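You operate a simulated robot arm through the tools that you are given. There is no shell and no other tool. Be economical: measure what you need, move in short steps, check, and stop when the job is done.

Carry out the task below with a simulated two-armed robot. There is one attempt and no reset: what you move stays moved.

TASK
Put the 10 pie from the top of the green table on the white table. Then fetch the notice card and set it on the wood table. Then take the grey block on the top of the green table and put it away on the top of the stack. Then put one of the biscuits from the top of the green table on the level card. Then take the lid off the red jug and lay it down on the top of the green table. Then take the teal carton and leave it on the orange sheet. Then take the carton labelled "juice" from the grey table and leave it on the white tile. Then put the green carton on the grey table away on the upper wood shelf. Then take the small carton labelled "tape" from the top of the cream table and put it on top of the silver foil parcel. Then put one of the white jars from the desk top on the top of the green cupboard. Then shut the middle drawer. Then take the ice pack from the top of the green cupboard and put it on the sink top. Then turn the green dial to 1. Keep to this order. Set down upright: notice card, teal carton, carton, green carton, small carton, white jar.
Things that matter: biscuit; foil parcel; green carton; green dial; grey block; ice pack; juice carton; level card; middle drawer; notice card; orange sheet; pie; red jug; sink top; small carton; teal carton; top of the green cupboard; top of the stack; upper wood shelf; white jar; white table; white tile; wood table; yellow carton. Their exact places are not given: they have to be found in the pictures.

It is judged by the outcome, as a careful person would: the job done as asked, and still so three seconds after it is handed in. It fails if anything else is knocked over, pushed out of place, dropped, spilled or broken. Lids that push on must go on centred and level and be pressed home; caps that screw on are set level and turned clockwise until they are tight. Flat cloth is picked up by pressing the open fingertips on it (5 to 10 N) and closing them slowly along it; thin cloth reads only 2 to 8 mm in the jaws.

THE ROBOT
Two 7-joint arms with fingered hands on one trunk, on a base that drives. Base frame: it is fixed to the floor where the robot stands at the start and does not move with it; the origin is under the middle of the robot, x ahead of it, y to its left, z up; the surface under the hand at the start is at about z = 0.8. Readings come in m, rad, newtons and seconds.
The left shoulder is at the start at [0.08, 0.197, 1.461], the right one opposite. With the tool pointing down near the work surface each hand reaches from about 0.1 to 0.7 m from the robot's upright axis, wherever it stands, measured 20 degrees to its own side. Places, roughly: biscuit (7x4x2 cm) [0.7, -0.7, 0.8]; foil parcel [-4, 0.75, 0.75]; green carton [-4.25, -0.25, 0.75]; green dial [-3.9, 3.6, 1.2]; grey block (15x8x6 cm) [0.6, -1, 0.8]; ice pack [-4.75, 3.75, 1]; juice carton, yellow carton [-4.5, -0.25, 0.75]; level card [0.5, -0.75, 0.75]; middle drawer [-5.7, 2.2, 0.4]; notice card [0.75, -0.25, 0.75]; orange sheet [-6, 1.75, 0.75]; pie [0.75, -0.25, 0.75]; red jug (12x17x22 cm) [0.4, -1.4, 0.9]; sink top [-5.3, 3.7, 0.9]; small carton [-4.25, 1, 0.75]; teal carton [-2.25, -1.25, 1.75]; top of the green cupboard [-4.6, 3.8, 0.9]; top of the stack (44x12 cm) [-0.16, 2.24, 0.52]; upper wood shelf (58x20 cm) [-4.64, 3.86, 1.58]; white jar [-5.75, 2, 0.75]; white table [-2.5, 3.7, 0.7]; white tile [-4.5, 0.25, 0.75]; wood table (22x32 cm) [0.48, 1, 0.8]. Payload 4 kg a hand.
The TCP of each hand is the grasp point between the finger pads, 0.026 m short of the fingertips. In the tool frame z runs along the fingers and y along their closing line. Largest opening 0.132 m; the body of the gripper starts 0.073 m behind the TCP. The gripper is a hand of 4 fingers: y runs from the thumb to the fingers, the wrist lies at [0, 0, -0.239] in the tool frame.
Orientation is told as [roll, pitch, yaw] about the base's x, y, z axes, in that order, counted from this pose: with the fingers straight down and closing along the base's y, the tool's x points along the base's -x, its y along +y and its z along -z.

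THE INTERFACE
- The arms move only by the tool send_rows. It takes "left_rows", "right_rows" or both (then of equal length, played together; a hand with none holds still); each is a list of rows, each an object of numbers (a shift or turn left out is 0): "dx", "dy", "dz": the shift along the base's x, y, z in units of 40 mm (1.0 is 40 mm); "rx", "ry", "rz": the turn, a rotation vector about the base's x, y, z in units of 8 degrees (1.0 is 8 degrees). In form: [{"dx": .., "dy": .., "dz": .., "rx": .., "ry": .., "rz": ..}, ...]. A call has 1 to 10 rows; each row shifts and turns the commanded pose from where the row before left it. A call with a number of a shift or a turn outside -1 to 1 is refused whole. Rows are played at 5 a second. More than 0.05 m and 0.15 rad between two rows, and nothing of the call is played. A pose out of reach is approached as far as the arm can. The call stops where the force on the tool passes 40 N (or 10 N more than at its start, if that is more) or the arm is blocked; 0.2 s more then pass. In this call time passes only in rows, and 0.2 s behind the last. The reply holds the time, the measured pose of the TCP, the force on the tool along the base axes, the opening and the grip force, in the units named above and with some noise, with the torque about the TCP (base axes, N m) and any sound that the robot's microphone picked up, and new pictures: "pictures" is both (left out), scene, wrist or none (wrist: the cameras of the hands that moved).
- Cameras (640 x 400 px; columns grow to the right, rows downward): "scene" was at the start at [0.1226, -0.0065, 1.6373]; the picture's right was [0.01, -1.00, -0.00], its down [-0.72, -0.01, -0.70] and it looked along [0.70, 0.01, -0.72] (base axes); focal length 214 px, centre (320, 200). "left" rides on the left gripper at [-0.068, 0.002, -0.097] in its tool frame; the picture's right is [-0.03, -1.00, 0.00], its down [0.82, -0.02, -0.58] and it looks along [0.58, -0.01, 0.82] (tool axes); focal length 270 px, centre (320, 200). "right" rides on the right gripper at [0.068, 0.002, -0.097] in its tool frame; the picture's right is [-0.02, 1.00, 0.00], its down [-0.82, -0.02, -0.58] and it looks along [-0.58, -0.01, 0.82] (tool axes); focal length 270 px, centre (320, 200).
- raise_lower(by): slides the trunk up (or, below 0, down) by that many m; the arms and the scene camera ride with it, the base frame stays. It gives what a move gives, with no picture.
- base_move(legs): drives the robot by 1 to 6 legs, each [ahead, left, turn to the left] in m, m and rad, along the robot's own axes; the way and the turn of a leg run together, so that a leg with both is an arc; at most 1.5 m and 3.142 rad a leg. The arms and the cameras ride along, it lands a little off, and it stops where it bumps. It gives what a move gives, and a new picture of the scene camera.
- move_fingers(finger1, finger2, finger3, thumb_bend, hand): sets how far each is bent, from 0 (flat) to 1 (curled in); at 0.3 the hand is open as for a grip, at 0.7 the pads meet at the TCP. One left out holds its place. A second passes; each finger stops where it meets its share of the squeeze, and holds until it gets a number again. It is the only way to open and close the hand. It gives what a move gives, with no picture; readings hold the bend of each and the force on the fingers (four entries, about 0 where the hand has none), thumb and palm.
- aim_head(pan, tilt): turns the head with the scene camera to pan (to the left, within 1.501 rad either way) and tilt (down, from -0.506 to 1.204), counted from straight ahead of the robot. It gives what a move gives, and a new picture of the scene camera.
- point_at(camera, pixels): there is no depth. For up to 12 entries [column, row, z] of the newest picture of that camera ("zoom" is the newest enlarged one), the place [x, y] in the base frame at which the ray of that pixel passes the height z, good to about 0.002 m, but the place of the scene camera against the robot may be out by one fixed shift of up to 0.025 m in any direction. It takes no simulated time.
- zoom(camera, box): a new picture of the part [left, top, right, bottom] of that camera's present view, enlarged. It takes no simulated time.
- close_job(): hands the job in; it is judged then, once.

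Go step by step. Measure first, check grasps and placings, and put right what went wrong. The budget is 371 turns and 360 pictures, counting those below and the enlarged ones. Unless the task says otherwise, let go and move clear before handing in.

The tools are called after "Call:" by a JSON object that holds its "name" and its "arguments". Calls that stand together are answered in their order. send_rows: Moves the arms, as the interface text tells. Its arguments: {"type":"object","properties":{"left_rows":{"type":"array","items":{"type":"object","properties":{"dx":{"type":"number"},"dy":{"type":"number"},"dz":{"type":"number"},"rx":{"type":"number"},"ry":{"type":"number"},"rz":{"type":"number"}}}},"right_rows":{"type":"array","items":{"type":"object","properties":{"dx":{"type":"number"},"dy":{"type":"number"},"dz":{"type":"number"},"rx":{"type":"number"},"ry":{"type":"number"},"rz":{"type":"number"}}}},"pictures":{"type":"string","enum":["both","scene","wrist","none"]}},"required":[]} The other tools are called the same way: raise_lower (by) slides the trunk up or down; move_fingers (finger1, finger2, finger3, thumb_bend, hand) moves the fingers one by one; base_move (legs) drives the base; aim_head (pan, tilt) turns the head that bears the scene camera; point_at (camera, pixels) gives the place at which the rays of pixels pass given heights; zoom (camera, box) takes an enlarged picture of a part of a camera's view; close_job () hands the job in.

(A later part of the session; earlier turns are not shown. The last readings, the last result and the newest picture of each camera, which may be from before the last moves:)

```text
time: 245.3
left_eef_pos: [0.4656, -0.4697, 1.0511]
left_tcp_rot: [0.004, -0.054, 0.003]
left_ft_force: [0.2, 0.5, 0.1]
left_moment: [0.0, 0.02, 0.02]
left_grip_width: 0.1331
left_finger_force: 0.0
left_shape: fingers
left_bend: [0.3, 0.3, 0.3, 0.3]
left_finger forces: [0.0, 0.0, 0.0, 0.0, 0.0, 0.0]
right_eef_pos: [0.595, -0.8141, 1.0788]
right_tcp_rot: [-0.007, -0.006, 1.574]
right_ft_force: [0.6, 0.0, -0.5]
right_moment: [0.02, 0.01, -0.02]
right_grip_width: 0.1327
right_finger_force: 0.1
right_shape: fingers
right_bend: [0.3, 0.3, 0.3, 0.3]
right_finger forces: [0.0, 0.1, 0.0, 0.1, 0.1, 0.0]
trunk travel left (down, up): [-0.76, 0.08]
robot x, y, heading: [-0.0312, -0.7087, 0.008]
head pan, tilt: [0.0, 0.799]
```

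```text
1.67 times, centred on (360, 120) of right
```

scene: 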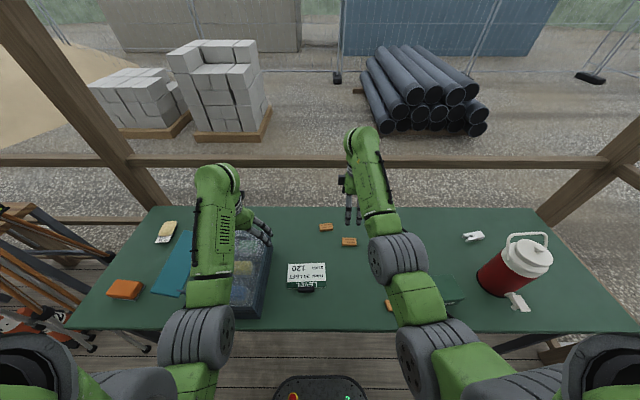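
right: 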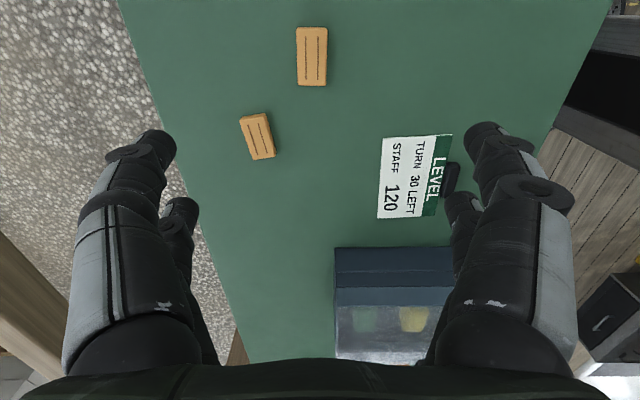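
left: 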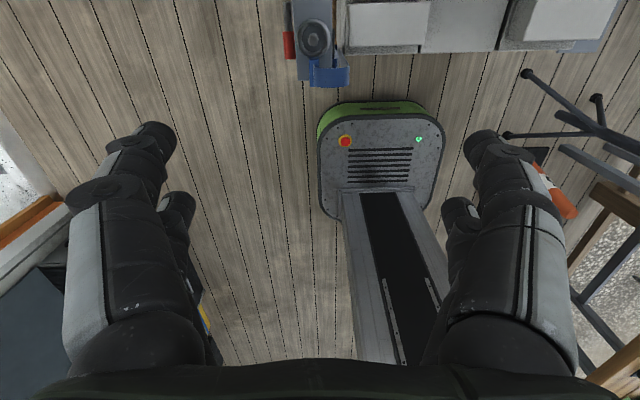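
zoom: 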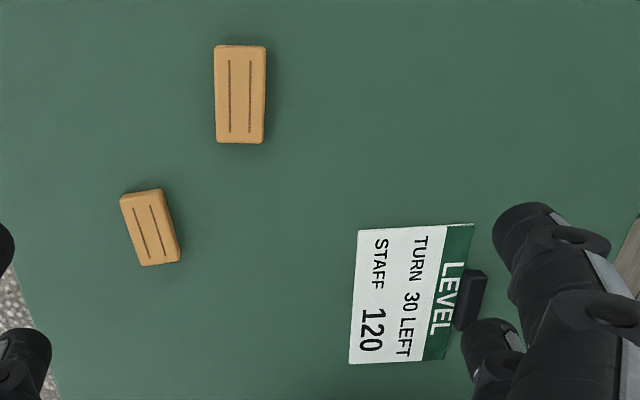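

The biscuit centre is (0.604,-0.834), its 4 cm side along x, matching the hand. The level card's centre is (0.452,-0.65). I descend on the biscuit.

Call:
{"name": "send_rows", "arguments": {"right_rows": [{"dx": 0.22, "dy": -0.49, "dz": -0.8}, {"dz": -1}, {"dz": -1}, {"dz": -1}, {"dz": -1}, {"dz": -1}], "pictures": "wrist"}}

```text
time: 246.7
left_eef_pos: [0.4652, -0.4712, 1.051]
left_tcp_rot: [0.002, -0.055, 0.002]
left_ft_force: [-0.4, 0.7, 1.2]
left_moment: [0.02, -0.02, 0.0]
left_grip_width: 0.1328
left_finger_force: 0.1
left_shape: fingers
left_bend: [0.3, 0.3, 0.3, 0.3]
left_finger forces: [0.0, 0.1, 0.0, 0.0, 0.0, 0.1]
right_eef_pos: [0.6033, -0.8353, 0.8453]
right_tcp_rot: [-0.008, -0.005, 1.576]
right_ft_force: [0.7, -1.0, -0.1]
right_moment: [0.0, 0.01, -0.01]
right_grip_width: 0.1324
right_finger_force: 0.0
right_shape: fingers
right_bend: [0.3, 0.3, 0.3, 0.3]
right_finger forces: [0.0, 0.0, 0.1, 0.0, 0.0, 0.0]
trunk travel left (down, up): [-0.76, 0.08]
robot x, y, heading: [-0.032, -0.7113, 0.005]
head pan, tilt: [0.0, 0.799]
```

right: 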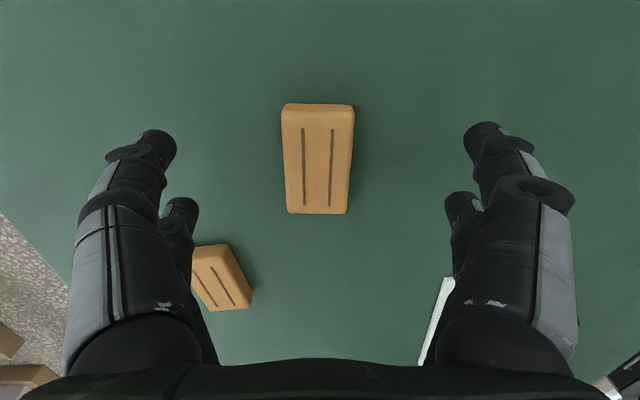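

Call:
{"name": "send_rows", "arguments": {"right_rows": [{"dz": -0.4}], "pictures": "none"}}

Call:
{"name": "move_fingers", "arguments": {"hand": "right", "finger1": 0.62, "finger2": 0.62, "finger3": 0.62, "thumb_bend": 0.62}}

Call:
{"name": "send_rows", "arguments": {"right_rows": [{"dz": 0.5}, {"dz": 0.8}], "pictures": "wrist"}}

```text
time: 247.1
left_eef_pos: [0.4656, -0.4704, 1.0512]
left_tcp_rot: [0.004, -0.056, 0.002]
left_ft_force: [0.7, -0.5, 0.4]
left_moment: [-0.01, 0.0, 0.01]
left_grip_width: 0.1332
left_finger_force: 0.1
left_shape: fingers
left_bend: [0.3, 0.3, 0.3, 0.3]
left_finger forces: [0.0, 0.0, 0.1, 0.0, 0.0, 0.0]
right_eef_pos: [0.602, -0.8346, 0.8291]
right_tcp_rot: [-0.008, -0.006, 1.577]
right_ft_force: [0.8, -0.2, 0.6]
right_moment: [0.03, -0.01, 0.03]
right_grip_width: 0.1326
right_finger_force: 0.1
right_shape: fingers
right_bend: [0.3, 0.3, 0.3, 0.3]
right_finger forces: [0.1, 0.0, 0.0, 0.1, 0.0, 0.1]
trunk travel left (down, up): [-0.76, 0.08]
robot x, y, heading: [-0.0335, -0.7055, 0.007]
head pan, tilt: [0.0, 0.799]
```

```text
time: 248.1
left_eef_pos: [0.4632, -0.4705, 1.0525]
left_tcp_rot: [0.0, -0.057, 0.0]
left_ft_force: [0.3, -0.1, -0.3]
left_moment: [-0.05, 0.03, -0.02]
left_grip_width: 0.1328
left_finger_force: 0.1
left_shape: fingers
left_bend: [0.3, 0.3, 0.3, 0.3]
left_finger forces: [0.0, 0.0, 0.1, 0.0, 0.0, 0.0]
right_eef_pos: [0.6009, -0.8346, 0.8312]
right_tcp_rot: [-0.009, -0.005, 1.574]
right_ft_force: [-2.5, 0.3, 14.6]
right_moment: [-0.12, 0.48, -0.03]
right_grip_width: 0.0343
right_finger_force: 10.7
right_shape: fingers
right_bend: [0.61, 0.6, 0.6, 0.61]
right_finger forces: [12.0, 6.0, 1.9, 0.1, 1.6, 0.0]
trunk travel left (down, up): [-0.76, 0.08]
robot x, y, heading: [-0.0319, -0.7094, 0.008]
head pan, tilt: [0.0, 0.799]
```

```text
time: 248.7
left_eef_pos: [0.4638, -0.4706, 1.052]
left_tcp_rot: [0.002, -0.057, 0.002]
left_ft_force: [0.0, -0.3, 0.2]
left_moment: [-0.04, -0.03, -0.04]
left_grip_width: 0.1329
left_finger_force: 0.0
left_shape: fingers
left_bend: [0.3, 0.3, 0.3, 0.3]
left_finger forces: [0.0, 0.0, 0.0, 0.0, 0.0, 0.1]
right_eef_pos: [0.5998, -0.835, 0.8828]
right_tcp_rot: [-0.007, -0.003, 1.576]
right_ft_force: [0.1, 0.6, -0.5]
right_moment: [0.04, 0.02, 0.0]
right_grip_width: 0.0341
right_finger_force: 4.7
right_shape: fingers
right_bend: [0.59, 0.6, 0.6, 0.61]
right_finger forces: [2.3, 1.8, 2.1, 0.0, 2.1, 0.1]
trunk travel left (down, up): [-0.76, 0.08]
robot x, y, heading: [-0.0335, -0.7081, 0.006]
head pan, tilt: [0.0, 0.799]
```

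right: 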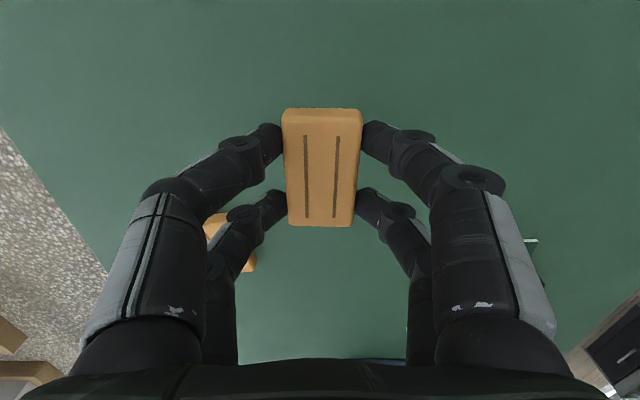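

Biscuit held. I move it over the level card while moving the left hand away.

Call:
{"name": "send_rows", "arguments": {"right_rows": [{"dz": 0.8}, {"dx": -0.75, "dy": 0.92}, {"dx": -0.75, "dy": 0.92}, {"dx": -0.75, "dy": 0.92}, {"dx": -0.75, "dy": 0.92}, {"dx": -0.7, "dy": 0.92}], "left_rows": [{"dy": 1}, {"dy": 1}, {"dy": 1}, {"dy": 1}, {"dx": 0.5}, {"dx": 0.5}]}}

```text
time: 250.1
left_eef_pos: [0.5047, -0.3107, 1.0515]
left_tcp_rot: [0.003, -0.055, 0.002]
left_ft_force: [0.1, 0.1, -0.4]
left_moment: [-0.01, -0.01, 0.0]
left_grip_width: 0.1328
left_finger_force: 0.0
left_shape: fingers
left_bend: [0.3, 0.3, 0.3, 0.3]
left_finger forces: [0.1, 0.0, 0.1, 0.0, 0.0, 0.0]
right_eef_pos: [0.4542, -0.6486, 0.9183]
right_tcp_rot: [-0.006, -0.003, 1.574]
right_ft_force: [0.7, -0.3, 0.7]
right_moment: [0.0, -0.02, 0.04]
right_grip_width: 0.0338
right_finger_force: 3.6
right_shape: fingers
right_bend: [0.59, 0.6, 0.6, 0.61]
right_finger forces: [2.2, 1.7, 2.0, 0.0, 2.0, 0.1]
trunk travel left (down, up): [-0.76, 0.08]
robot x, y, heading: [-0.0302, -0.7061, 0.01]
head pan, tilt: [0.0, 0.799]
```

scene: 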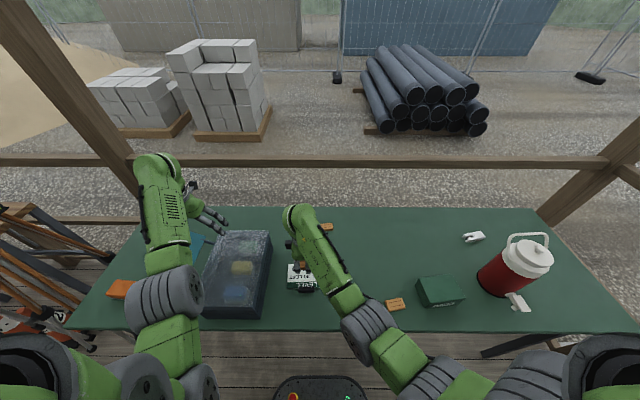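
right: 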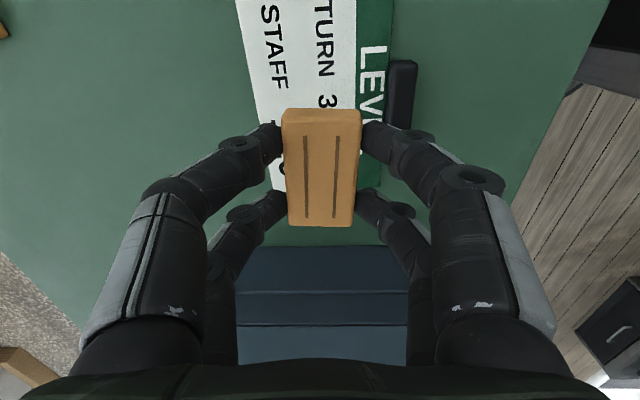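
left: 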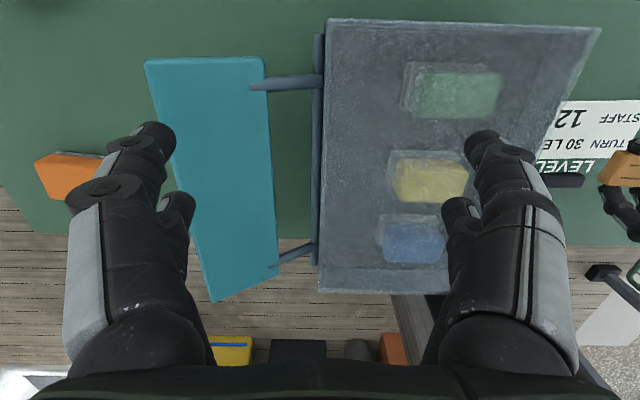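

Call:
{"name": "point_at", "arguments": {"camera": "right", "pixels": [[247, 60, 0.8], [392, 60, 0.8], [270, 188, 0.8], [373, 188, 0.8]]}}

Call:
{"name": "send_rows", "arguments": {"right_rows": [{"dz": -0.8}, {"dz": -0.7}], "pictures": "wrist"}}

```text
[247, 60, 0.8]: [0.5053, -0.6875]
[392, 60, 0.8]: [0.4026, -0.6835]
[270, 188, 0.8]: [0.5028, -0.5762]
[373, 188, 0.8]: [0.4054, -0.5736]
```

```text
time: 250.7
left_eef_pos: [0.505, -0.3111, 1.0515]
left_tcp_rot: [0.002, -0.056, 0.002]
left_ft_force: [-0.1, -0.2, 0.9]
left_moment: [0.01, 0.02, -0.01]
left_grip_width: 0.133
left_finger_force: 0.0
left_shape: fingers
left_bend: [0.3, 0.3, 0.3, 0.3]
left_finger forces: [0.0, 0.0, 0.1, 0.0, 0.1, 0.0]
right_eef_pos: [0.4561, -0.6486, 0.854]
right_tcp_rot: [-0.007, -0.006, 1.574]
right_ft_force: [-0.5, -0.3, -0.7]
right_moment: [0.02, 0.03, 0.0]
right_grip_width: 0.034
right_finger_force: 4.3
right_shape: fingers
right_bend: [0.59, 0.6, 0.6, 0.61]
right_finger forces: [2.3, 1.8, 1.9, 0.1, 2.0, 0.1]
trunk travel left (down, up): [-0.76, 0.08]
robot x, y, heading: [-0.0288, -0.7083, 0.01]
head pan, tilt: [0.0, 0.799]
```

right: 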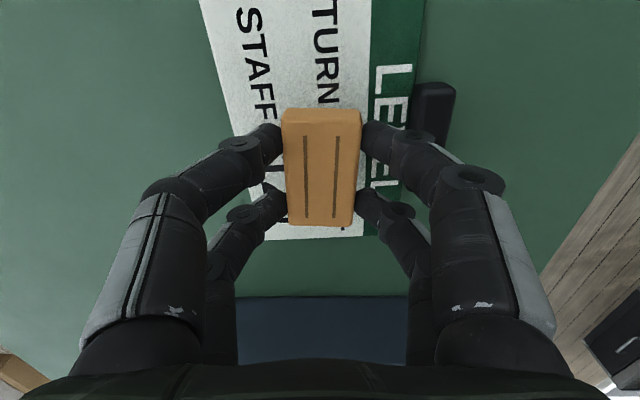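

Call:
{"name": "send_rows", "arguments": {"right_rows": [{"dz": -0.3}, {"dz": -0.15}, {"dz": -0.12}], "pictures": "wrist"}}

```text
time: 251.5
left_eef_pos: [0.5013, -0.311, 1.0537]
left_tcp_rot: [0.003, -0.06, 0.002]
left_ft_force: [0.0, -0.6, -0.1]
left_moment: [0.01, -0.01, -0.04]
left_grip_width: 0.1327
left_finger_force: 0.0
left_shape: fingers
left_bend: [0.3, 0.3, 0.3, 0.3]
left_finger forces: [0.0, 0.0, 0.1, 0.1, 0.0, 0.0]
right_eef_pos: [0.4533, -0.6493, 0.8361]
right_tcp_rot: [-0.015, -0.008, 1.575]
right_ft_force: [-2.1, -0.1, 23.2]
right_moment: [-0.23, 0.59, -0.03]
right_grip_width: 0.0337
right_finger_force: 15.8
right_shape: fingers
right_bend: [0.63, 0.62, 0.6, 0.61]
right_finger forces: [17.5, 8.8, 2.6, 0.0, 2.8, 0.1]
trunk travel left (down, up): [-0.76, 0.08]
robot x, y, heading: [-0.0297, -0.708, 0.007]
head pan, tilt: [0.0, 0.799]
```

right: 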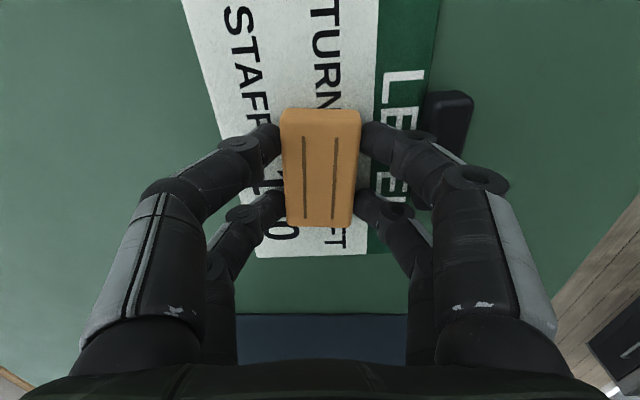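

Contact at 0.836. I ease up a few millimetres and release.

Call:
{"name": "send_rows", "arguments": {"right_rows": [{"dz": 0.12}], "pictures": "none"}}

Call:
{"name": "move_fingers", "arguments": {"hand": "right", "finger1": 0.45, "finger2": 0.45, "finger3": 0.45, "thumb_bend": 0.45}}

Call:
{"name": "send_rows", "arguments": {"right_rows": [{"dz": 0.5}, {"dz": 1}, {"dz": 1}, {"dz": 1}, {"dz": 1}], "pictures": "wrist"}}

```text
time: 251.9
left_eef_pos: [0.5035, -0.3106, 1.052]
left_tcp_rot: [0.002, -0.059, 0.002]
left_ft_force: [0.6, 0.0, -0.2]
left_moment: [0.01, 0.0, -0.02]
left_grip_width: 0.1329
left_finger_force: 0.0
left_shape: fingers
left_bend: [0.3, 0.3, 0.3, 0.3]
left_finger forces: [0.0, 0.0, 0.1, 0.0, 0.1, 0.0]
right_eef_pos: [0.4539, -0.6493, 0.8366]
right_tcp_rot: [-0.008, -0.004, 1.575]
right_ft_force: [0.4, 3.7, 14.6]
right_moment: [0.04, 0.18, -0.12]
right_grip_width: 0.0336
right_finger_force: 11.2
right_shape: fingers
right_bend: [0.62, 0.61, 0.6, 0.61]
right_finger forces: [11.1, 5.5, 3.8, 0.0, 2.8, 0.0]
trunk travel left (down, up): [-0.76, 0.08]
robot x, y, heading: [-0.0311, -0.7114, 0.008]
head pan, tilt: [0.0, 0.799]
```

```text
time: 252.9
left_eef_pos: [0.5028, -0.312, 1.0525]
left_tcp_rot: [0.004, -0.056, 0.002]
left_ft_force: [-0.5, -0.1, 0.4]
left_moment: [-0.01, -0.02, 0.02]
left_grip_width: 0.133
left_finger_force: 0.0
left_shape: fingers
left_bend: [0.3, 0.3, 0.3, 0.3]
left_finger forces: [0.1, 0.0, 0.0, 0.0, 0.1, 0.0]
right_eef_pos: [0.4541, -0.6501, 0.8364]
right_tcp_rot: [-0.01, -0.008, 1.574]
right_ft_force: [7.1, -1.2, 24.0]
right_moment: [-0.07, 0.71, 0.05]
right_grip_width: 0.0698
right_finger_force: 12.8
right_shape: fingers
right_bend: [0.59, 0.57, 0.45, 0.45]
right_finger forces: [12.5, 12.1, 0.0, 0.1, 0.0, 0.0]
trunk travel left (down, up): [-0.76, 0.08]
robot x, y, heading: [-0.0283, -0.7087, 0.005]
head pan, tilt: [0.0, 0.799]
```

```text
time: 254.1
left_eef_pos: [0.5048, -0.3109, 1.0516]
left_tcp_rot: [0.002, -0.056, 0.002]
left_ft_force: [-0.2, -0.4, -0.1]
left_moment: [0.01, -0.02, -0.01]
left_grip_width: 0.1331
left_finger_force: 0.1
left_shape: fingers
left_bend: [0.3, 0.3, 0.3, 0.3]
left_finger forces: [0.1, 0.0, 0.0, 0.0, 0.0, 0.0]
right_eef_pos: [0.4544, -0.6489, 1.0168]
right_tcp_rot: [-0.007, -0.004, 1.574]
right_ft_force: [0.0, 0.2, 0.4]
right_moment: [-0.01, -0.01, -0.03]
right_grip_width: 0.0825
right_finger_force: 0.0
right_shape: fingers
right_bend: [0.45, 0.45, 0.45, 0.45]
right_finger forces: [0.0, 0.1, 0.0, 0.0, 0.1, 0.0]
trunk travel left (down, up): [-0.76, 0.08]
robot x, y, heading: [-0.032, -0.7087, 0.007]
head pan, tilt: [0.0, 0.799]
```

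right: 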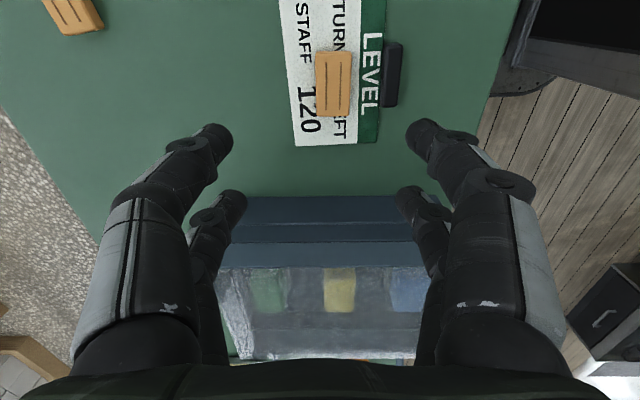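

Call:
{"name": "point_at", "arguments": {"camera": "right", "pixels": [[296, 146, 0.8], [380, 143, 0.8], [315, 52, 0.82], [352, 52, 0.82], [348, 116, 0.82], [316, 116, 0.82], [285, 40, 0.8], [386, 40, 0.8]]}}

Call:
{"name": "zoom", "arguments": {"camera": "right", "box": [240, 0, 440, 180]}}

```text
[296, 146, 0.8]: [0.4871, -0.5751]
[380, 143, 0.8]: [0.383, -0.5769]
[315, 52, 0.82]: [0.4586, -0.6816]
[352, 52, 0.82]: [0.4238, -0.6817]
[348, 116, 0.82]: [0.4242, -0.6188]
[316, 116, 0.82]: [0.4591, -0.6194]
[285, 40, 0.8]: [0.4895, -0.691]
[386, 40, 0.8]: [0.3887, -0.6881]
```

```text
2.22 times, centred on (340, 90) of right
```

zoom: 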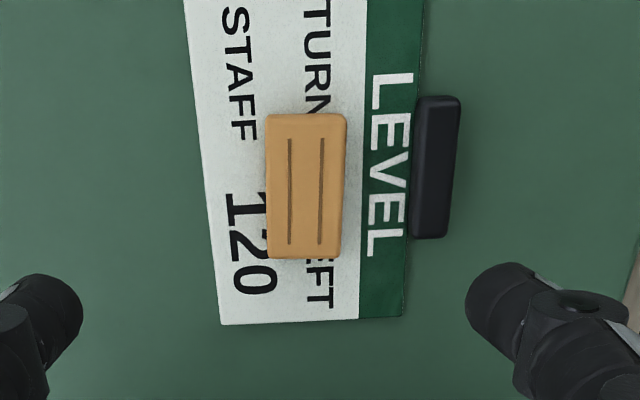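

The biscuit lies on the level card. Next is the red jug's lid; I shift right to see it with the right wrist camera.

Call:
{"name": "send_rows", "arguments": {"right_rows": [{"dz": 1}, {"dz": 1}], "pictures": "none"}}

Call:
{"name": "move_fingers", "arguments": {"hand": "right", "finger1": 0.3, "finger2": 0.3, "finger3": 0.3, "thumb_bend": 0.3}}

Call:
{"name": "base_move", "arguments": {"legs": [[0, -0.5, 0]]}}

Call:
{"name": "zoom", "arguments": {"camera": "scene", "box": [320, 170, 520, 320]}}

```text
time: 254.7
left_eef_pos: [0.5039, -0.3112, 1.0527]
left_tcp_rot: [0.003, -0.059, 0.002]
left_ft_force: [-0.8, -0.2, -0.4]
left_moment: [-0.01, 0.0, -0.02]
left_grip_width: 0.1328
left_finger_force: 0.1
left_shape: fingers
left_bend: [0.3, 0.3, 0.3, 0.3]
left_finger forces: [0.0, 0.0, 0.0, 0.0, 0.1, 0.0]
right_eef_pos: [0.4529, -0.6497, 1.0961]
right_tcp_rot: [-0.007, -0.005, 1.574]
right_ft_force: [1.3, 1.1, 0.5]
right_moment: [0.04, 0.0, -0.03]
right_grip_width: 0.0825
right_finger_force: 0.1
right_shape: fingers
right_bend: [0.45, 0.45, 0.45, 0.45]
right_finger forces: [0.0, 0.0, 0.0, 0.0, 0.0, 0.0]
trunk travel left (down, up): [-0.76, 0.08]
robot x, y, heading: [-0.0307, -0.709, 0.011]
head pan, tilt: [0.0, 0.799]
```

```text
time: 255.7
left_eef_pos: [0.5048, -0.3113, 1.0512]
left_tcp_rot: [0.002, -0.054, 0.002]
left_ft_force: [-0.6, 0.8, -0.6]
left_moment: [0.02, -0.01, 0.0]
left_grip_width: 0.1331
left_finger_force: 0.0
left_shape: fingers
left_bend: [0.3, 0.3, 0.3, 0.3]
left_finger forces: [0.1, 0.1, 0.0, 0.0, 0.1, 0.0]
right_eef_pos: [0.4535, -0.6493, 1.0958]
right_tcp_rot: [-0.008, -0.004, 1.574]
right_ft_force: [-0.6, 0.0, -0.4]
right_moment: [-0.01, -0.02, -0.01]
right_grip_width: 0.1323
right_finger_force: 0.1
right_shape: fingers
right_bend: [0.3, 0.3, 0.3, 0.3]
right_finger forces: [0.0, 0.0, 0.0, 0.1, 0.0, 0.0]
trunk travel left (down, up): [-0.76, 0.08]
robot x, y, heading: [-0.0343, -0.707, 0.006]
head pan, tilt: [0.0, 0.799]
```

```text
time: 258.6
left_eef_pos: [0.5079, -0.8141, 1.0519]
left_tcp_rot: [0.0, -0.055, -0.004]
left_ft_force: [0.6, 0.5, 0.6]
left_moment: [-0.04, 0.0, 0.02]
left_grip_width: 0.1328
left_finger_force: 0.1
left_shape: fingers
left_bend: [0.3, 0.3, 0.3, 0.3]
left_finger forces: [0.1, 0.0, 0.0, 0.0, 0.1, 0.0]
right_eef_pos: [0.456, -1.1522, 1.0953]
right_tcp_rot: [-0.007, -0.004, 1.57]
right_ft_force: [-0.5, -0.5, -0.5]
right_moment: [-0.03, 0.0, 0.04]
right_grip_width: 0.1325
right_finger_force: 0.0
right_shape: fingers
right_bend: [0.3, 0.3, 0.3, 0.3]
right_finger forces: [0.1, 0.1, 0.0, 0.0, 0.0, 0.0]
trunk travel left (down, up): [-0.76, 0.08]
robot x, y, heading: [-0.0297, -1.2148, 0.004]
head pan, tilt: [0.0, 0.799]
```

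scene: 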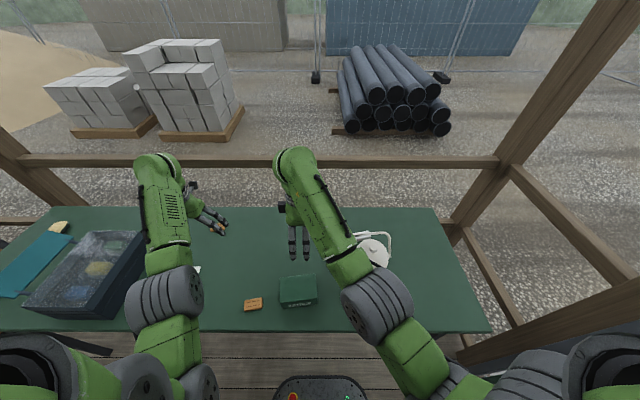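

```text
2.67 times, centred on (420, 245) of scene
```

zoom: 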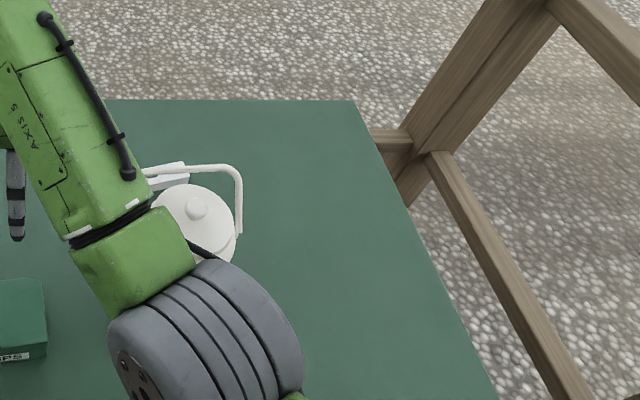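

Call:
{"name": "send_rows", "arguments": {"right_rows": [{"rz": -1, "dz": 0.4}, {"rz": -1, "dz": 0.4}, {"rz": -1}, {"rz": -1}, {"rz": -1}, {"rz": -1}, {"rz": -1}, {"rz": -1}, {"rz": -1}, {"rz": -1}], "pictures": "wrist"}}

Call:
{"name": "aim_head", "arguments": {"pan": -0.3, "tilt": 0.9}}

```text
time: 260.8
left_eef_pos: [0.5088, -0.8166, 1.052]
left_tcp_rot: [0.004, -0.057, -0.004]
left_ft_force: [-0.2, 0.5, -0.1]
left_moment: [0.05, -0.01, -0.01]
left_grip_width: 0.1328
left_finger_force: 0.1
left_shape: fingers
left_bend: [0.3, 0.3, 0.3, 0.3]
left_finger forces: [0.0, 0.0, 0.0, 0.0, 0.0, 0.0]
right_eef_pos: [0.4553, -1.1538, 1.128]
right_tcp_rot: [-0.007, -0.007, 0.173]
right_ft_force: [-0.1, 0.6, -0.4]
right_moment: [-0.02, 0.0, 0.03]
right_grip_width: 0.1324
right_finger_force: 0.1
right_shape: fingers
right_bend: [0.3, 0.3, 0.3, 0.3]
right_finger forces: [0.1, 0.1, 0.0, 0.0, 0.0, 0.0]
trunk travel left (down, up): [-0.76, 0.08]
robot x, y, heading: [-0.0311, -1.2156, 0.003]
head pan, tilt: [0.0, 0.799]
```

right: 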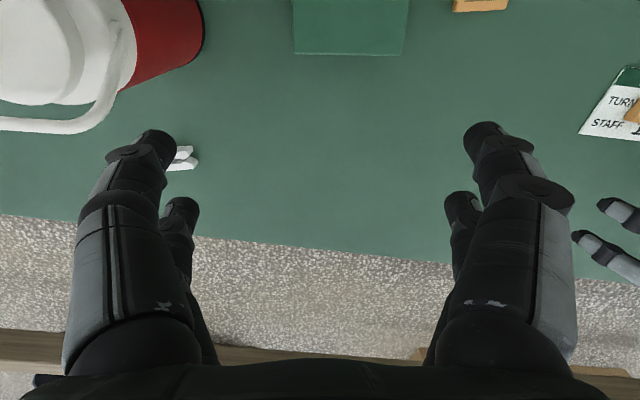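

```text
time: 261.6
left_eef_pos: [0.5086, -0.8172, 1.0511]
left_tcp_rot: [0.001, -0.055, -0.002]
left_ft_force: [0.2, -0.3, 0.1]
left_moment: [0.02, -0.04, 0.01]
left_grip_width: 0.1329
left_finger_force: 0.0
left_shape: fingers
left_bend: [0.3, 0.3, 0.3, 0.3]
left_finger forces: [0.1, 0.0, 0.0, 0.0, 0.0, 0.0]
right_eef_pos: [0.4553, -1.1544, 1.128]
right_tcp_rot: [-0.006, -0.006, 0.175]
right_ft_force: [0.1, 0.6, -0.3]
right_moment: [-0.02, 0.03, 0.0]
right_grip_width: 0.1324
right_finger_force: 0.0
right_shape: fingers
right_bend: [0.3, 0.3, 0.3, 0.3]
right_finger forces: [0.0, 0.1, 0.1, 0.1, 0.1, 0.0]
trunk travel left (down, up): [-0.76, 0.08]
robot x, y, heading: [-0.0314, -1.2095, 0.001]
head pan, tilt: [-0.3, 0.901]
```

scene: 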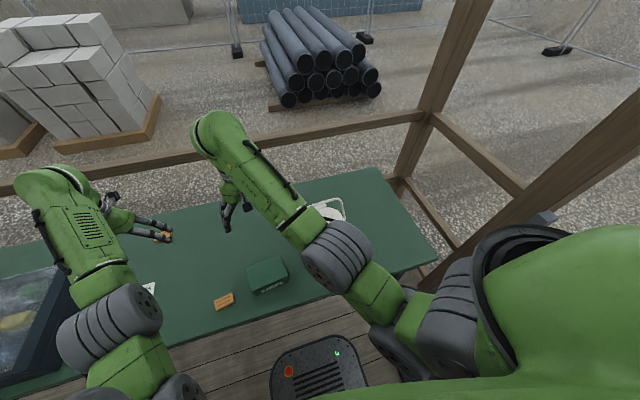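

Call:
{"name": "send_rows", "arguments": {"right_rows": [{"rz": -0.62, "rx": 0.8, "dx": -0.8, "dz": 0.3}, {"rz": -0.62, "rx": 0, "dx": -0.8, "dz": 0.3}, {"dx": -0.8}], "pictures": "none"}}

Call:
{"name": "base_move", "arguments": {"legs": [[0, -0.17, 0]]}}

Call:
{"name": "send_rows", "arguments": {"right_rows": [{"dz": 0.1}], "pictures": "wrist"}}

```text
time: 262.4
left_eef_pos: [0.5087, -0.8147, 1.0511]
left_tcp_rot: [0.001, -0.056, -0.001]
left_ft_force: [0.0, 0.0, -0.1]
left_moment: [0.02, 0.0, -0.01]
left_grip_width: 0.133
left_finger_force: 0.1
left_shape: fingers
left_bend: [0.3, 0.3, 0.3, 0.3]
left_finger forces: [0.0, 0.1, 0.0, 0.0, 0.0, 0.0]
right_eef_pos: [0.3963, -1.1232, 1.1142]
right_tcp_rot: [0.104, -0.021, 0.0]
right_ft_force: [-0.6, -0.7, -1.0]
right_moment: [0.01, 0.01, -0.01]
right_grip_width: 0.1328
right_finger_force: 0.1
right_shape: fingers
right_bend: [0.3, 0.3, 0.3, 0.3]
right_finger forces: [0.1, 0.0, 0.0, 0.0, 0.1, 0.0]
right hand out of reach, approached as far as the arm can: row 1, 2, 3
trunk travel left (down, up): [-0.76, 0.08]
robot x, y, heading: [-0.0304, -1.211, 0.003]
head pan, tilt: [-0.3, 0.901]
```

```text
time: 263.9
left_eef_pos: [0.5097, -0.983, 1.0498]
left_tcp_rot: [-0.001, -0.056, -0.002]
left_ft_force: [0.0, 0.8, -0.4]
left_moment: [-0.03, 0.02, 0.0]
left_grip_width: 0.1331
left_finger_force: 0.1
left_shape: fingers
left_bend: [0.3, 0.3, 0.3, 0.3]
left_finger forces: [0.1, 0.0, 0.1, 0.0, 0.0, 0.0]
right_eef_pos: [0.3966, -1.2927, 1.1143]
right_tcp_rot: [0.101, -0.02, 0.0]
right_ft_force: [0.8, -0.7, 0.4]
right_moment: [-0.02, 0.02, 0.0]
right_grip_width: 0.1325
right_finger_force: 0.0
right_shape: fingers
right_bend: [0.3, 0.3, 0.3, 0.3]
right_finger forces: [0.1, 0.0, 0.1, 0.1, 0.0, 0.0]
trunk travel left (down, up): [-0.76, 0.08]
robot x, y, heading: [-0.0315, -1.3805, 0.004]
head pan, tilt: [-0.3, 0.901]
```

scene: 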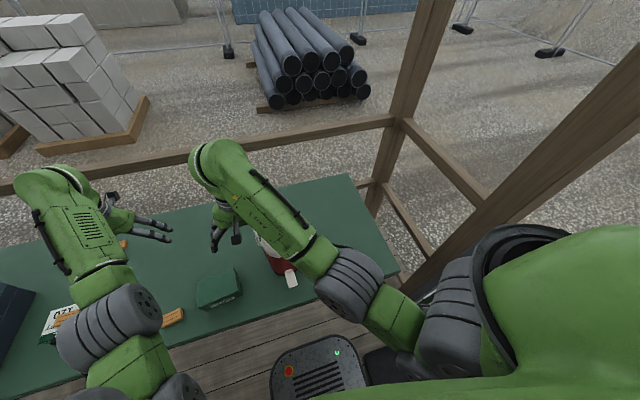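

```text
time: 264.3
left_eef_pos: [0.5096, -0.9863, 1.0518]
left_tcp_rot: [0.003, -0.056, -0.004]
left_ft_force: [-0.3, 0.1, 0.1]
left_moment: [-0.02, 0.01, 0.02]
left_grip_width: 0.1329
left_finger_force: 0.1
left_shape: fingers
left_bend: [0.3, 0.3, 0.3, 0.3]
left_finger forces: [0.0, 0.0, 0.0, 0.0, 0.1, 0.1]
right_eef_pos: [0.3981, -1.2934, 1.1157]
right_tcp_rot: [0.106, -0.019, 0.001]
right_ft_force: [0.2, -0.4, -0.9]
right_moment: [-0.03, 0.04, -0.01]
right_grip_width: 0.1327
right_finger_force: 0.1
right_shape: fingers
right_bend: [0.3, 0.3, 0.3, 0.3]
right_finger forces: [0.1, 0.0, 0.1, 0.0, 0.0, 0.1]
trunk travel left (down, up): [-0.76, 0.08]
robot x, y, heading: [-0.03, -1.3821, 0.0]
head pan, tilt: [-0.3, 0.901]
```

right: 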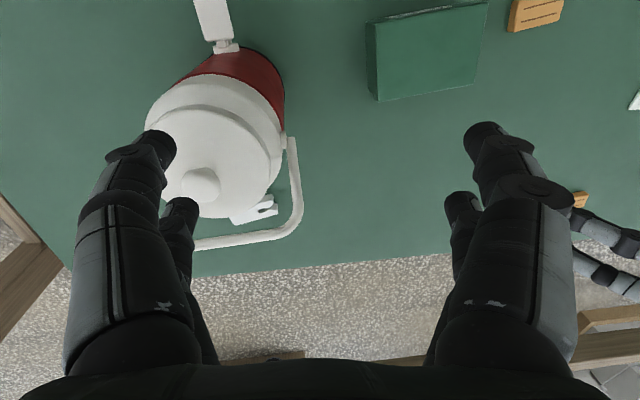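

Call:
{"name": "zoom", "arguments": {"camera": "right", "box": [120, 0, 340, 260]}}

Call:
{"name": "point_at", "arguments": {"camera": "right", "pixels": [[200, 183, 1.05], [200, 183, 1.02], [145, 120, 1.0], [283, 150, 1.0], [225, 80, 0.97], [210, 215, 1.0], [218, 20, 0.86], [290, 140, 0.97], [300, 215, 1.0], [200, 243, 1.0]]}}

```text
1.54 times, centred on (230, 130) of right
```

zoom: 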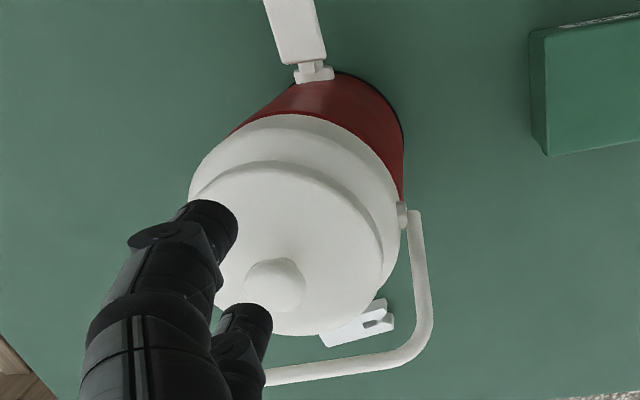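

```text
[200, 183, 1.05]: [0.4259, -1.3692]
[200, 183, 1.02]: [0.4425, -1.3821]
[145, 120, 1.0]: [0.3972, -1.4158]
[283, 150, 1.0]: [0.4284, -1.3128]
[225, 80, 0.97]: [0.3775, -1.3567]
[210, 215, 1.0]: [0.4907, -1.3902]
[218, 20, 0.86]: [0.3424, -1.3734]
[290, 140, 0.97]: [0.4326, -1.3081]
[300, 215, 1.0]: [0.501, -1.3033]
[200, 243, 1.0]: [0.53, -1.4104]
```

The lid has a ~28 mm knob at its centre near (0.43,-1.375). I move the right hand over it, levelled, to look from above.

Call:
{"name": "send_rows", "arguments": {"right_rows": [{"dx": 0.45, "dy": -1, "rx": -0.76, "ry": 0.14}, {"dx": 0.45, "dy": -1}], "pictures": "wrist"}}

```text
time: 264.9
left_eef_pos: [0.5101, -0.9867, 1.0521]
left_tcp_rot: [0.005, -0.055, -0.004]
left_ft_force: [0.5, -0.3, -0.4]
left_moment: [0.03, -0.04, -0.01]
left_grip_width: 0.1328
left_finger_force: 0.0
left_shape: fingers
left_bend: [0.3, 0.3, 0.3, 0.3]
left_finger forces: [0.0, 0.0, 0.1, 0.0, 0.1, 0.0]
right_eef_pos: [0.4479, -1.3637, 1.1064]
right_tcp_rot: [0.0, 0.0, 0.0]
right_ft_force: [0.4, 0.2, 0.7]
right_moment: [-0.01, -0.03, 0.01]
right_grip_width: 0.1325
right_finger_force: 0.0
right_shape: fingers
right_bend: [0.3, 0.3, 0.3, 0.3]
right_finger forces: [0.0, 0.0, 0.0, 0.1, 0.0, 0.0]
right hand out of reach, approached as far as the arm can: row 1, 2
trunk travel left (down, up): [-0.76, 0.08]
robot x, y, heading: [-0.0229, -1.3801, 0.003]
head pan, tilt: [-0.3, 0.901]
```

right: 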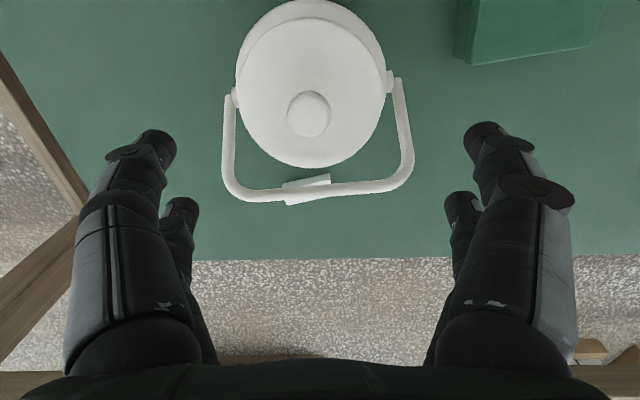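

Call:
{"name": "point_at", "arguments": {"camera": "right", "pixels": [[309, 114, 1.02], [309, 114, 1.05], [309, 114, 1.0], [237, 90, 1.0], [383, 90, 1.0], [310, 167, 1.0], [310, 18, 1.0], [330, 112, 1.02], [288, 112, 1.02], [315, 188, 1.0]]}}

```text
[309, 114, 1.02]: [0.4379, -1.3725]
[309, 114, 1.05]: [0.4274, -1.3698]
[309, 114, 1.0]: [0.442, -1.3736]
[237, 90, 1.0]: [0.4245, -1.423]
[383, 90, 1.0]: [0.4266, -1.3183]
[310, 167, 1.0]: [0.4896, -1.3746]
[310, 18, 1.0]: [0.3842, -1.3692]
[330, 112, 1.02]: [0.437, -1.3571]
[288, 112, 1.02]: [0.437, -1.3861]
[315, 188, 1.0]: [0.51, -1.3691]
```

The knob is at (0.429,-1.370), top z≈1.045. I pre-close the fingers to ~6 cm, align and go down gently.

Call:
{"name": "move_fingers", "arguments": {"hand": "right", "finger1": 0.5, "finger2": 0.5, "finger3": 0.5, "thumb_bend": 0.5}}

Call:
{"name": "send_rows", "arguments": {"right_rows": [{"dx": -0.45, "dy": -0.15}, {"dz": -0.7}], "pictures": "wrist"}}

```text
time: 265.9
left_eef_pos: [0.509, -0.9854, 1.0518]
left_tcp_rot: [0.001, -0.054, -0.004]
left_ft_force: [0.7, 0.0, 0.2]
left_moment: [0.02, 0.02, 0.03]
left_grip_width: 0.1332
left_finger_force: 0.0
left_shape: fingers
left_bend: [0.3, 0.3, 0.3, 0.3]
left_finger forces: [0.0, 0.0, 0.0, 0.0, 0.0, 0.0]
right_eef_pos: [0.4464, -1.3614, 1.1056]
right_tcp_rot: [-0.001, 0.0, 0.003]
right_ft_force: [1.0, 0.2, -1.4]
right_moment: [0.03, 0.0, -0.02]
right_grip_width: 0.0662
right_finger_force: 0.0
right_shape: fingers
right_bend: [0.5, 0.5, 0.5, 0.5]
right_finger forces: [0.0, 0.0, 0.0, 0.1, 0.0, 0.1]
trunk travel left (down, up): [-0.76, 0.08]
robot x, y, heading: [-0.0273, -1.3803, 0.0]
head pan, tilt: [-0.3, 0.901]
```

```text
time: 266.5
left_eef_pos: [0.5093, -0.9856, 1.0506]
left_tcp_rot: [0.002, -0.056, -0.005]
left_ft_force: [0.4, 0.4, -0.9]
left_moment: [-0.05, -0.02, -0.02]
left_grip_width: 0.1329
left_finger_force: 0.0
left_shape: fingers
left_bend: [0.3, 0.3, 0.3, 0.3]
left_finger forces: [0.1, 0.0, 0.0, 0.0, 0.0, 0.0]
right_eef_pos: [0.4375, -1.3639, 1.0712]
right_tcp_rot: [0.0, -0.002, 0.003]
right_ft_force: [-0.2, -0.5, -0.8]
right_moment: [-0.02, 0.0, 0.02]
right_grip_width: 0.0664
right_finger_force: 0.1
right_shape: fingers
right_bend: [0.5, 0.5, 0.5, 0.5]
right_finger forces: [0.0, 0.0, 0.0, 0.0, 0.0, 0.0]
right hand out of reach, approached as far as the arm can: row 1
trunk travel left (down, up): [-0.76, 0.08]
robot x, y, heading: [-0.0283, -1.3813, 0.003]
head pan, tilt: [-0.3, 0.901]
```

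right: 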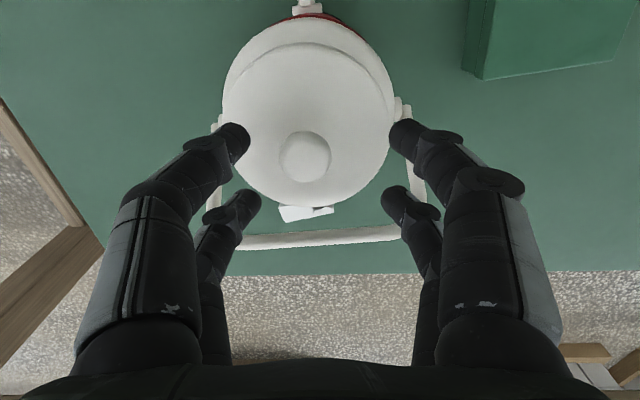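

Aligned in x; the knob (column 305) is ~8 mm to the right side. I correct and lower 2 cm.

Call:
{"name": "send_rows", "arguments": {"right_rows": [{"dy": -0.21, "dz": -0.3}, {"dz": -0.2}], "pictures": "wrist"}}

```text
time: 267.1
left_eef_pos: [0.5081, -0.9854, 1.0527]
left_tcp_rot: [0.002, -0.059, -0.003]
left_ft_force: [-0.2, 0.1, -0.1]
left_moment: [-0.01, -0.01, -0.01]
left_grip_width: 0.1329
left_finger_force: 0.1
left_shape: fingers
left_bend: [0.3, 0.3, 0.3, 0.3]
left_finger forces: [0.0, 0.0, 0.1, 0.0, 0.0, 0.0]
right_eef_pos: [0.4401, -1.3693, 1.0623]
right_tcp_rot: [0.01, -0.025, 0.001]
right_ft_force: [-5.9, 0.5, 20.6]
right_moment: [-0.75, 0.54, -0.23]
right_grip_width: 0.0661
right_finger_force: 10.1
right_shape: fingers
right_bend: [0.5, 0.5, 0.5, 0.49]
right_finger forces: [1.4, 0.0, 0.0, 0.0, 18.7, 0.1]
trunk travel left (down, up): [-0.76, 0.08]
robot x, y, heading: [-0.0299, -1.3814, 0.004]
head pan, tilt: [-0.3, 0.901]
stopped in row 2 (right hand): the force on the tool passed its limit at 47 N (the readings are from after the stop); the commanded pose is now the measured one
```

right: 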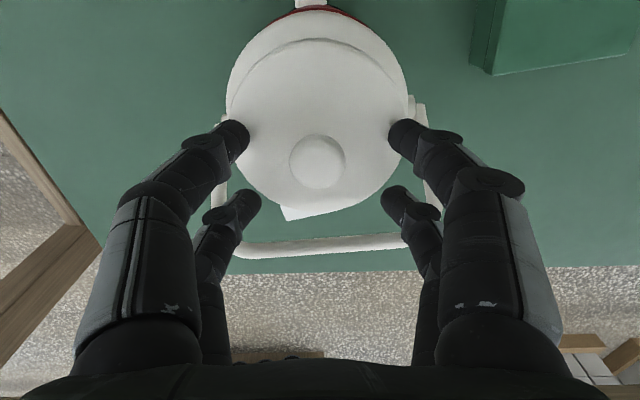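

Fingertips touch the lid top at tip z≈1.035. I rise 5 mm and close on the knob.

Call:
{"name": "send_rows", "arguments": {"right_rows": [{"dz": 0.12, "ry": 0.18, "rx": -0.07}], "pictures": "none"}}

Call:
{"name": "move_fingers", "arguments": {"hand": "right", "finger1": 0.68, "finger2": 0.68, "finger3": 0.68, "thumb_bend": 0.68}}

Call:
{"name": "zoom", "arguments": {"camera": "right", "box": [200, 0, 440, 260]}}

```text
time: 267.5
left_eef_pos: [0.5112, -0.9858, 1.0509]
left_tcp_rot: [0.001, -0.055, -0.001]
left_ft_force: [-0.4, 0.6, 0.3]
left_moment: [0.0, 0.01, 0.0]
left_grip_width: 0.133
left_finger_force: 0.1
left_shape: fingers
left_bend: [0.3, 0.3, 0.3, 0.3]
left_finger forces: [0.0, 0.0, 0.0, 0.1, 0.0, 0.1]
right_eef_pos: [0.4413, -1.3718, 1.0628]
right_tcp_rot: [-0.007, 0.011, -0.001]
right_ft_force: [0.3, 0.2, 1.1]
right_moment: [0.08, 0.01, 0.02]
right_grip_width: 0.067
right_finger_force: 0.3
right_shape: fingers
right_bend: [0.49, 0.5, 0.5, 0.5]
right_finger forces: [0.9, 0.1, 0.0, 0.1, 0.0, 0.0]
trunk travel left (down, up): [-0.76, 0.08]
robot x, y, heading: [-0.0312, -1.3843, 0.005]
head pan, tilt: [-0.3, 0.901]
```

```text
time: 268.5
left_eef_pos: [0.5104, -0.9849, 1.0514]
left_tcp_rot: [0.002, -0.056, -0.002]
left_ft_force: [-0.5, -0.2, 0.2]
left_moment: [0.01, -0.02, 0.03]
left_grip_width: 0.1329
left_finger_force: 0.0
left_shape: fingers
left_bend: [0.3, 0.3, 0.3, 0.3]
left_finger forces: [0.0, 0.0, 0.1, 0.1, 0.1, 0.1]
right_eef_pos: [0.4405, -1.3732, 1.0644]
right_tcp_rot: [-0.006, 0.009, 0.0]
right_ft_force: [0.7, 0.7, -0.5]
right_moment: [-0.01, 0.0, 0.04]
right_grip_width: 0.0193
right_finger_force: 3.0
right_shape: fingers
right_bend: [0.63, 0.68, 0.68, 0.66]
right_finger forces: [3.1, 0.0, 0.1, 0.1, 3.2, 0.0]
trunk travel left (down, up): [-0.76, 0.08]
robot x, y, heading: [-0.0319, -1.3768, 0.004]
head pan, tilt: [-0.3, 0.901]
heard: snap
```

```text
1.54 times, centred on (320, 130) of right
```

zoom: 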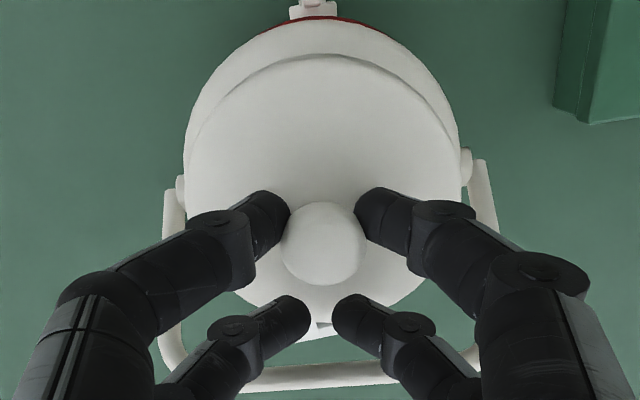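

A "snap" sounded as the fingers closed; finger 1 and thumb hold the knob. I lift gently to see whether the lid comes.

Call:
{"name": "send_rows", "arguments": {"right_rows": [{"dz": 0.15}, {"dz": 0.2}, {"dz": 0.25}], "pictures": "wrist"}}

```text
time: 269.3
left_eef_pos: [0.509, -0.9849, 1.0512]
left_tcp_rot: [0.001, -0.056, -0.002]
left_ft_force: [0.7, -0.3, -0.8]
left_moment: [-0.01, 0.0, 0.0]
left_grip_width: 0.1329
left_finger_force: 0.1
left_shape: fingers
left_bend: [0.3, 0.3, 0.3, 0.3]
left_finger forces: [0.1, 0.0, 0.0, 0.0, 0.0, 0.0]
right_eef_pos: [0.4415, -1.371, 1.089]
right_tcp_rot: [-0.004, 0.008, -0.001]
right_ft_force: [0.1, 1.4, 0.0]
right_moment: [0.0, -0.02, -0.03]
right_grip_width: 0.0194
right_finger_force: 2.8
right_shape: fingers
right_bend: [0.63, 0.68, 0.68, 0.66]
right_finger forces: [2.9, 0.1, 0.0, 0.1, 3.2, 0.0]
trunk travel left (down, up): [-0.76, 0.08]
robot x, y, heading: [-0.029, -1.3799, -0.001]
head pan, tilt: [-0.3, 0.901]
```

right: 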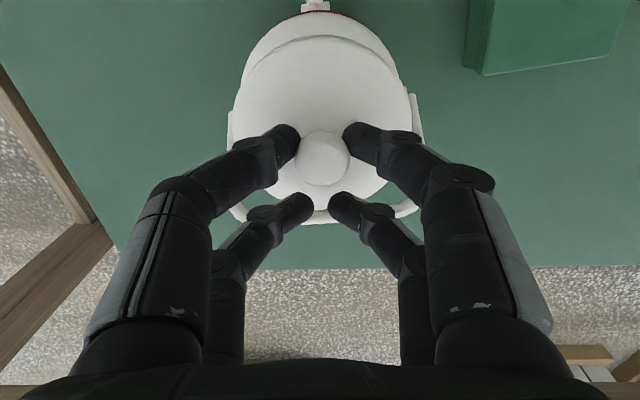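

Call:
{"name": "send_rows", "arguments": {"right_rows": [{"dz": 0.5}, {"dz": 0.5}], "pictures": "both"}}

```text
time: 269.9
left_eef_pos: [0.5105, -0.9844, 1.0507]
left_tcp_rot: [0.002, -0.057, -0.002]
left_ft_force: [0.7, -0.4, -0.7]
left_moment: [0.01, -0.02, 0.0]
left_grip_width: 0.1329
left_finger_force: 0.0
left_shape: fingers
left_bend: [0.3, 0.3, 0.3, 0.3]
left_finger forces: [0.1, 0.1, 0.0, 0.1, 0.0, 0.0]
right_eef_pos: [0.4566, -1.3637, 1.1179]
right_tcp_rot: [-0.004, 0.009, 0.001]
right_ft_force: [-0.4, -0.2, -0.6]
right_moment: [0.0, 0.02, 0.01]
right_grip_width: 0.0196
right_finger_force: 2.8
right_shape: fingers
right_bend: [0.63, 0.68, 0.68, 0.66]
right_finger forces: [3.0, 0.0, 0.0, 0.1, 3.3, 0.1]
right hand out of reach, approached as far as the arm can: row 1, 2
trunk travel left (down, up): [-0.76, 0.08]
robot x, y, heading: [-0.0298, -1.3824, 0.001]
head pan, tilt: [-0.3, 0.901]
```

scene: 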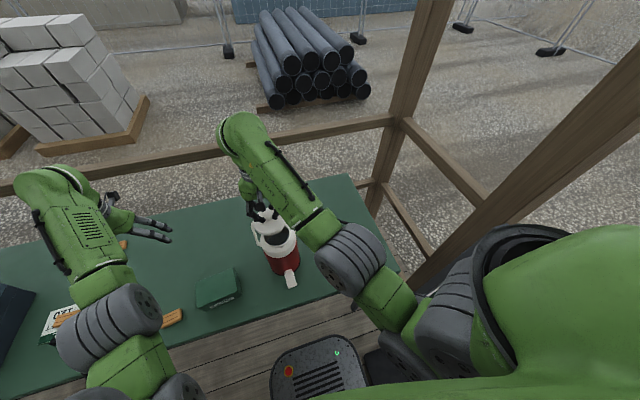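
right: 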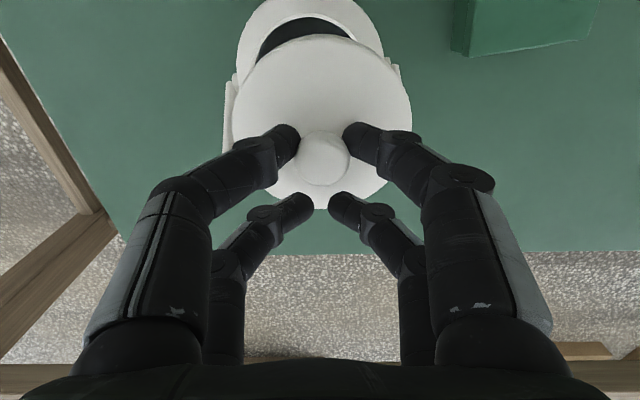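

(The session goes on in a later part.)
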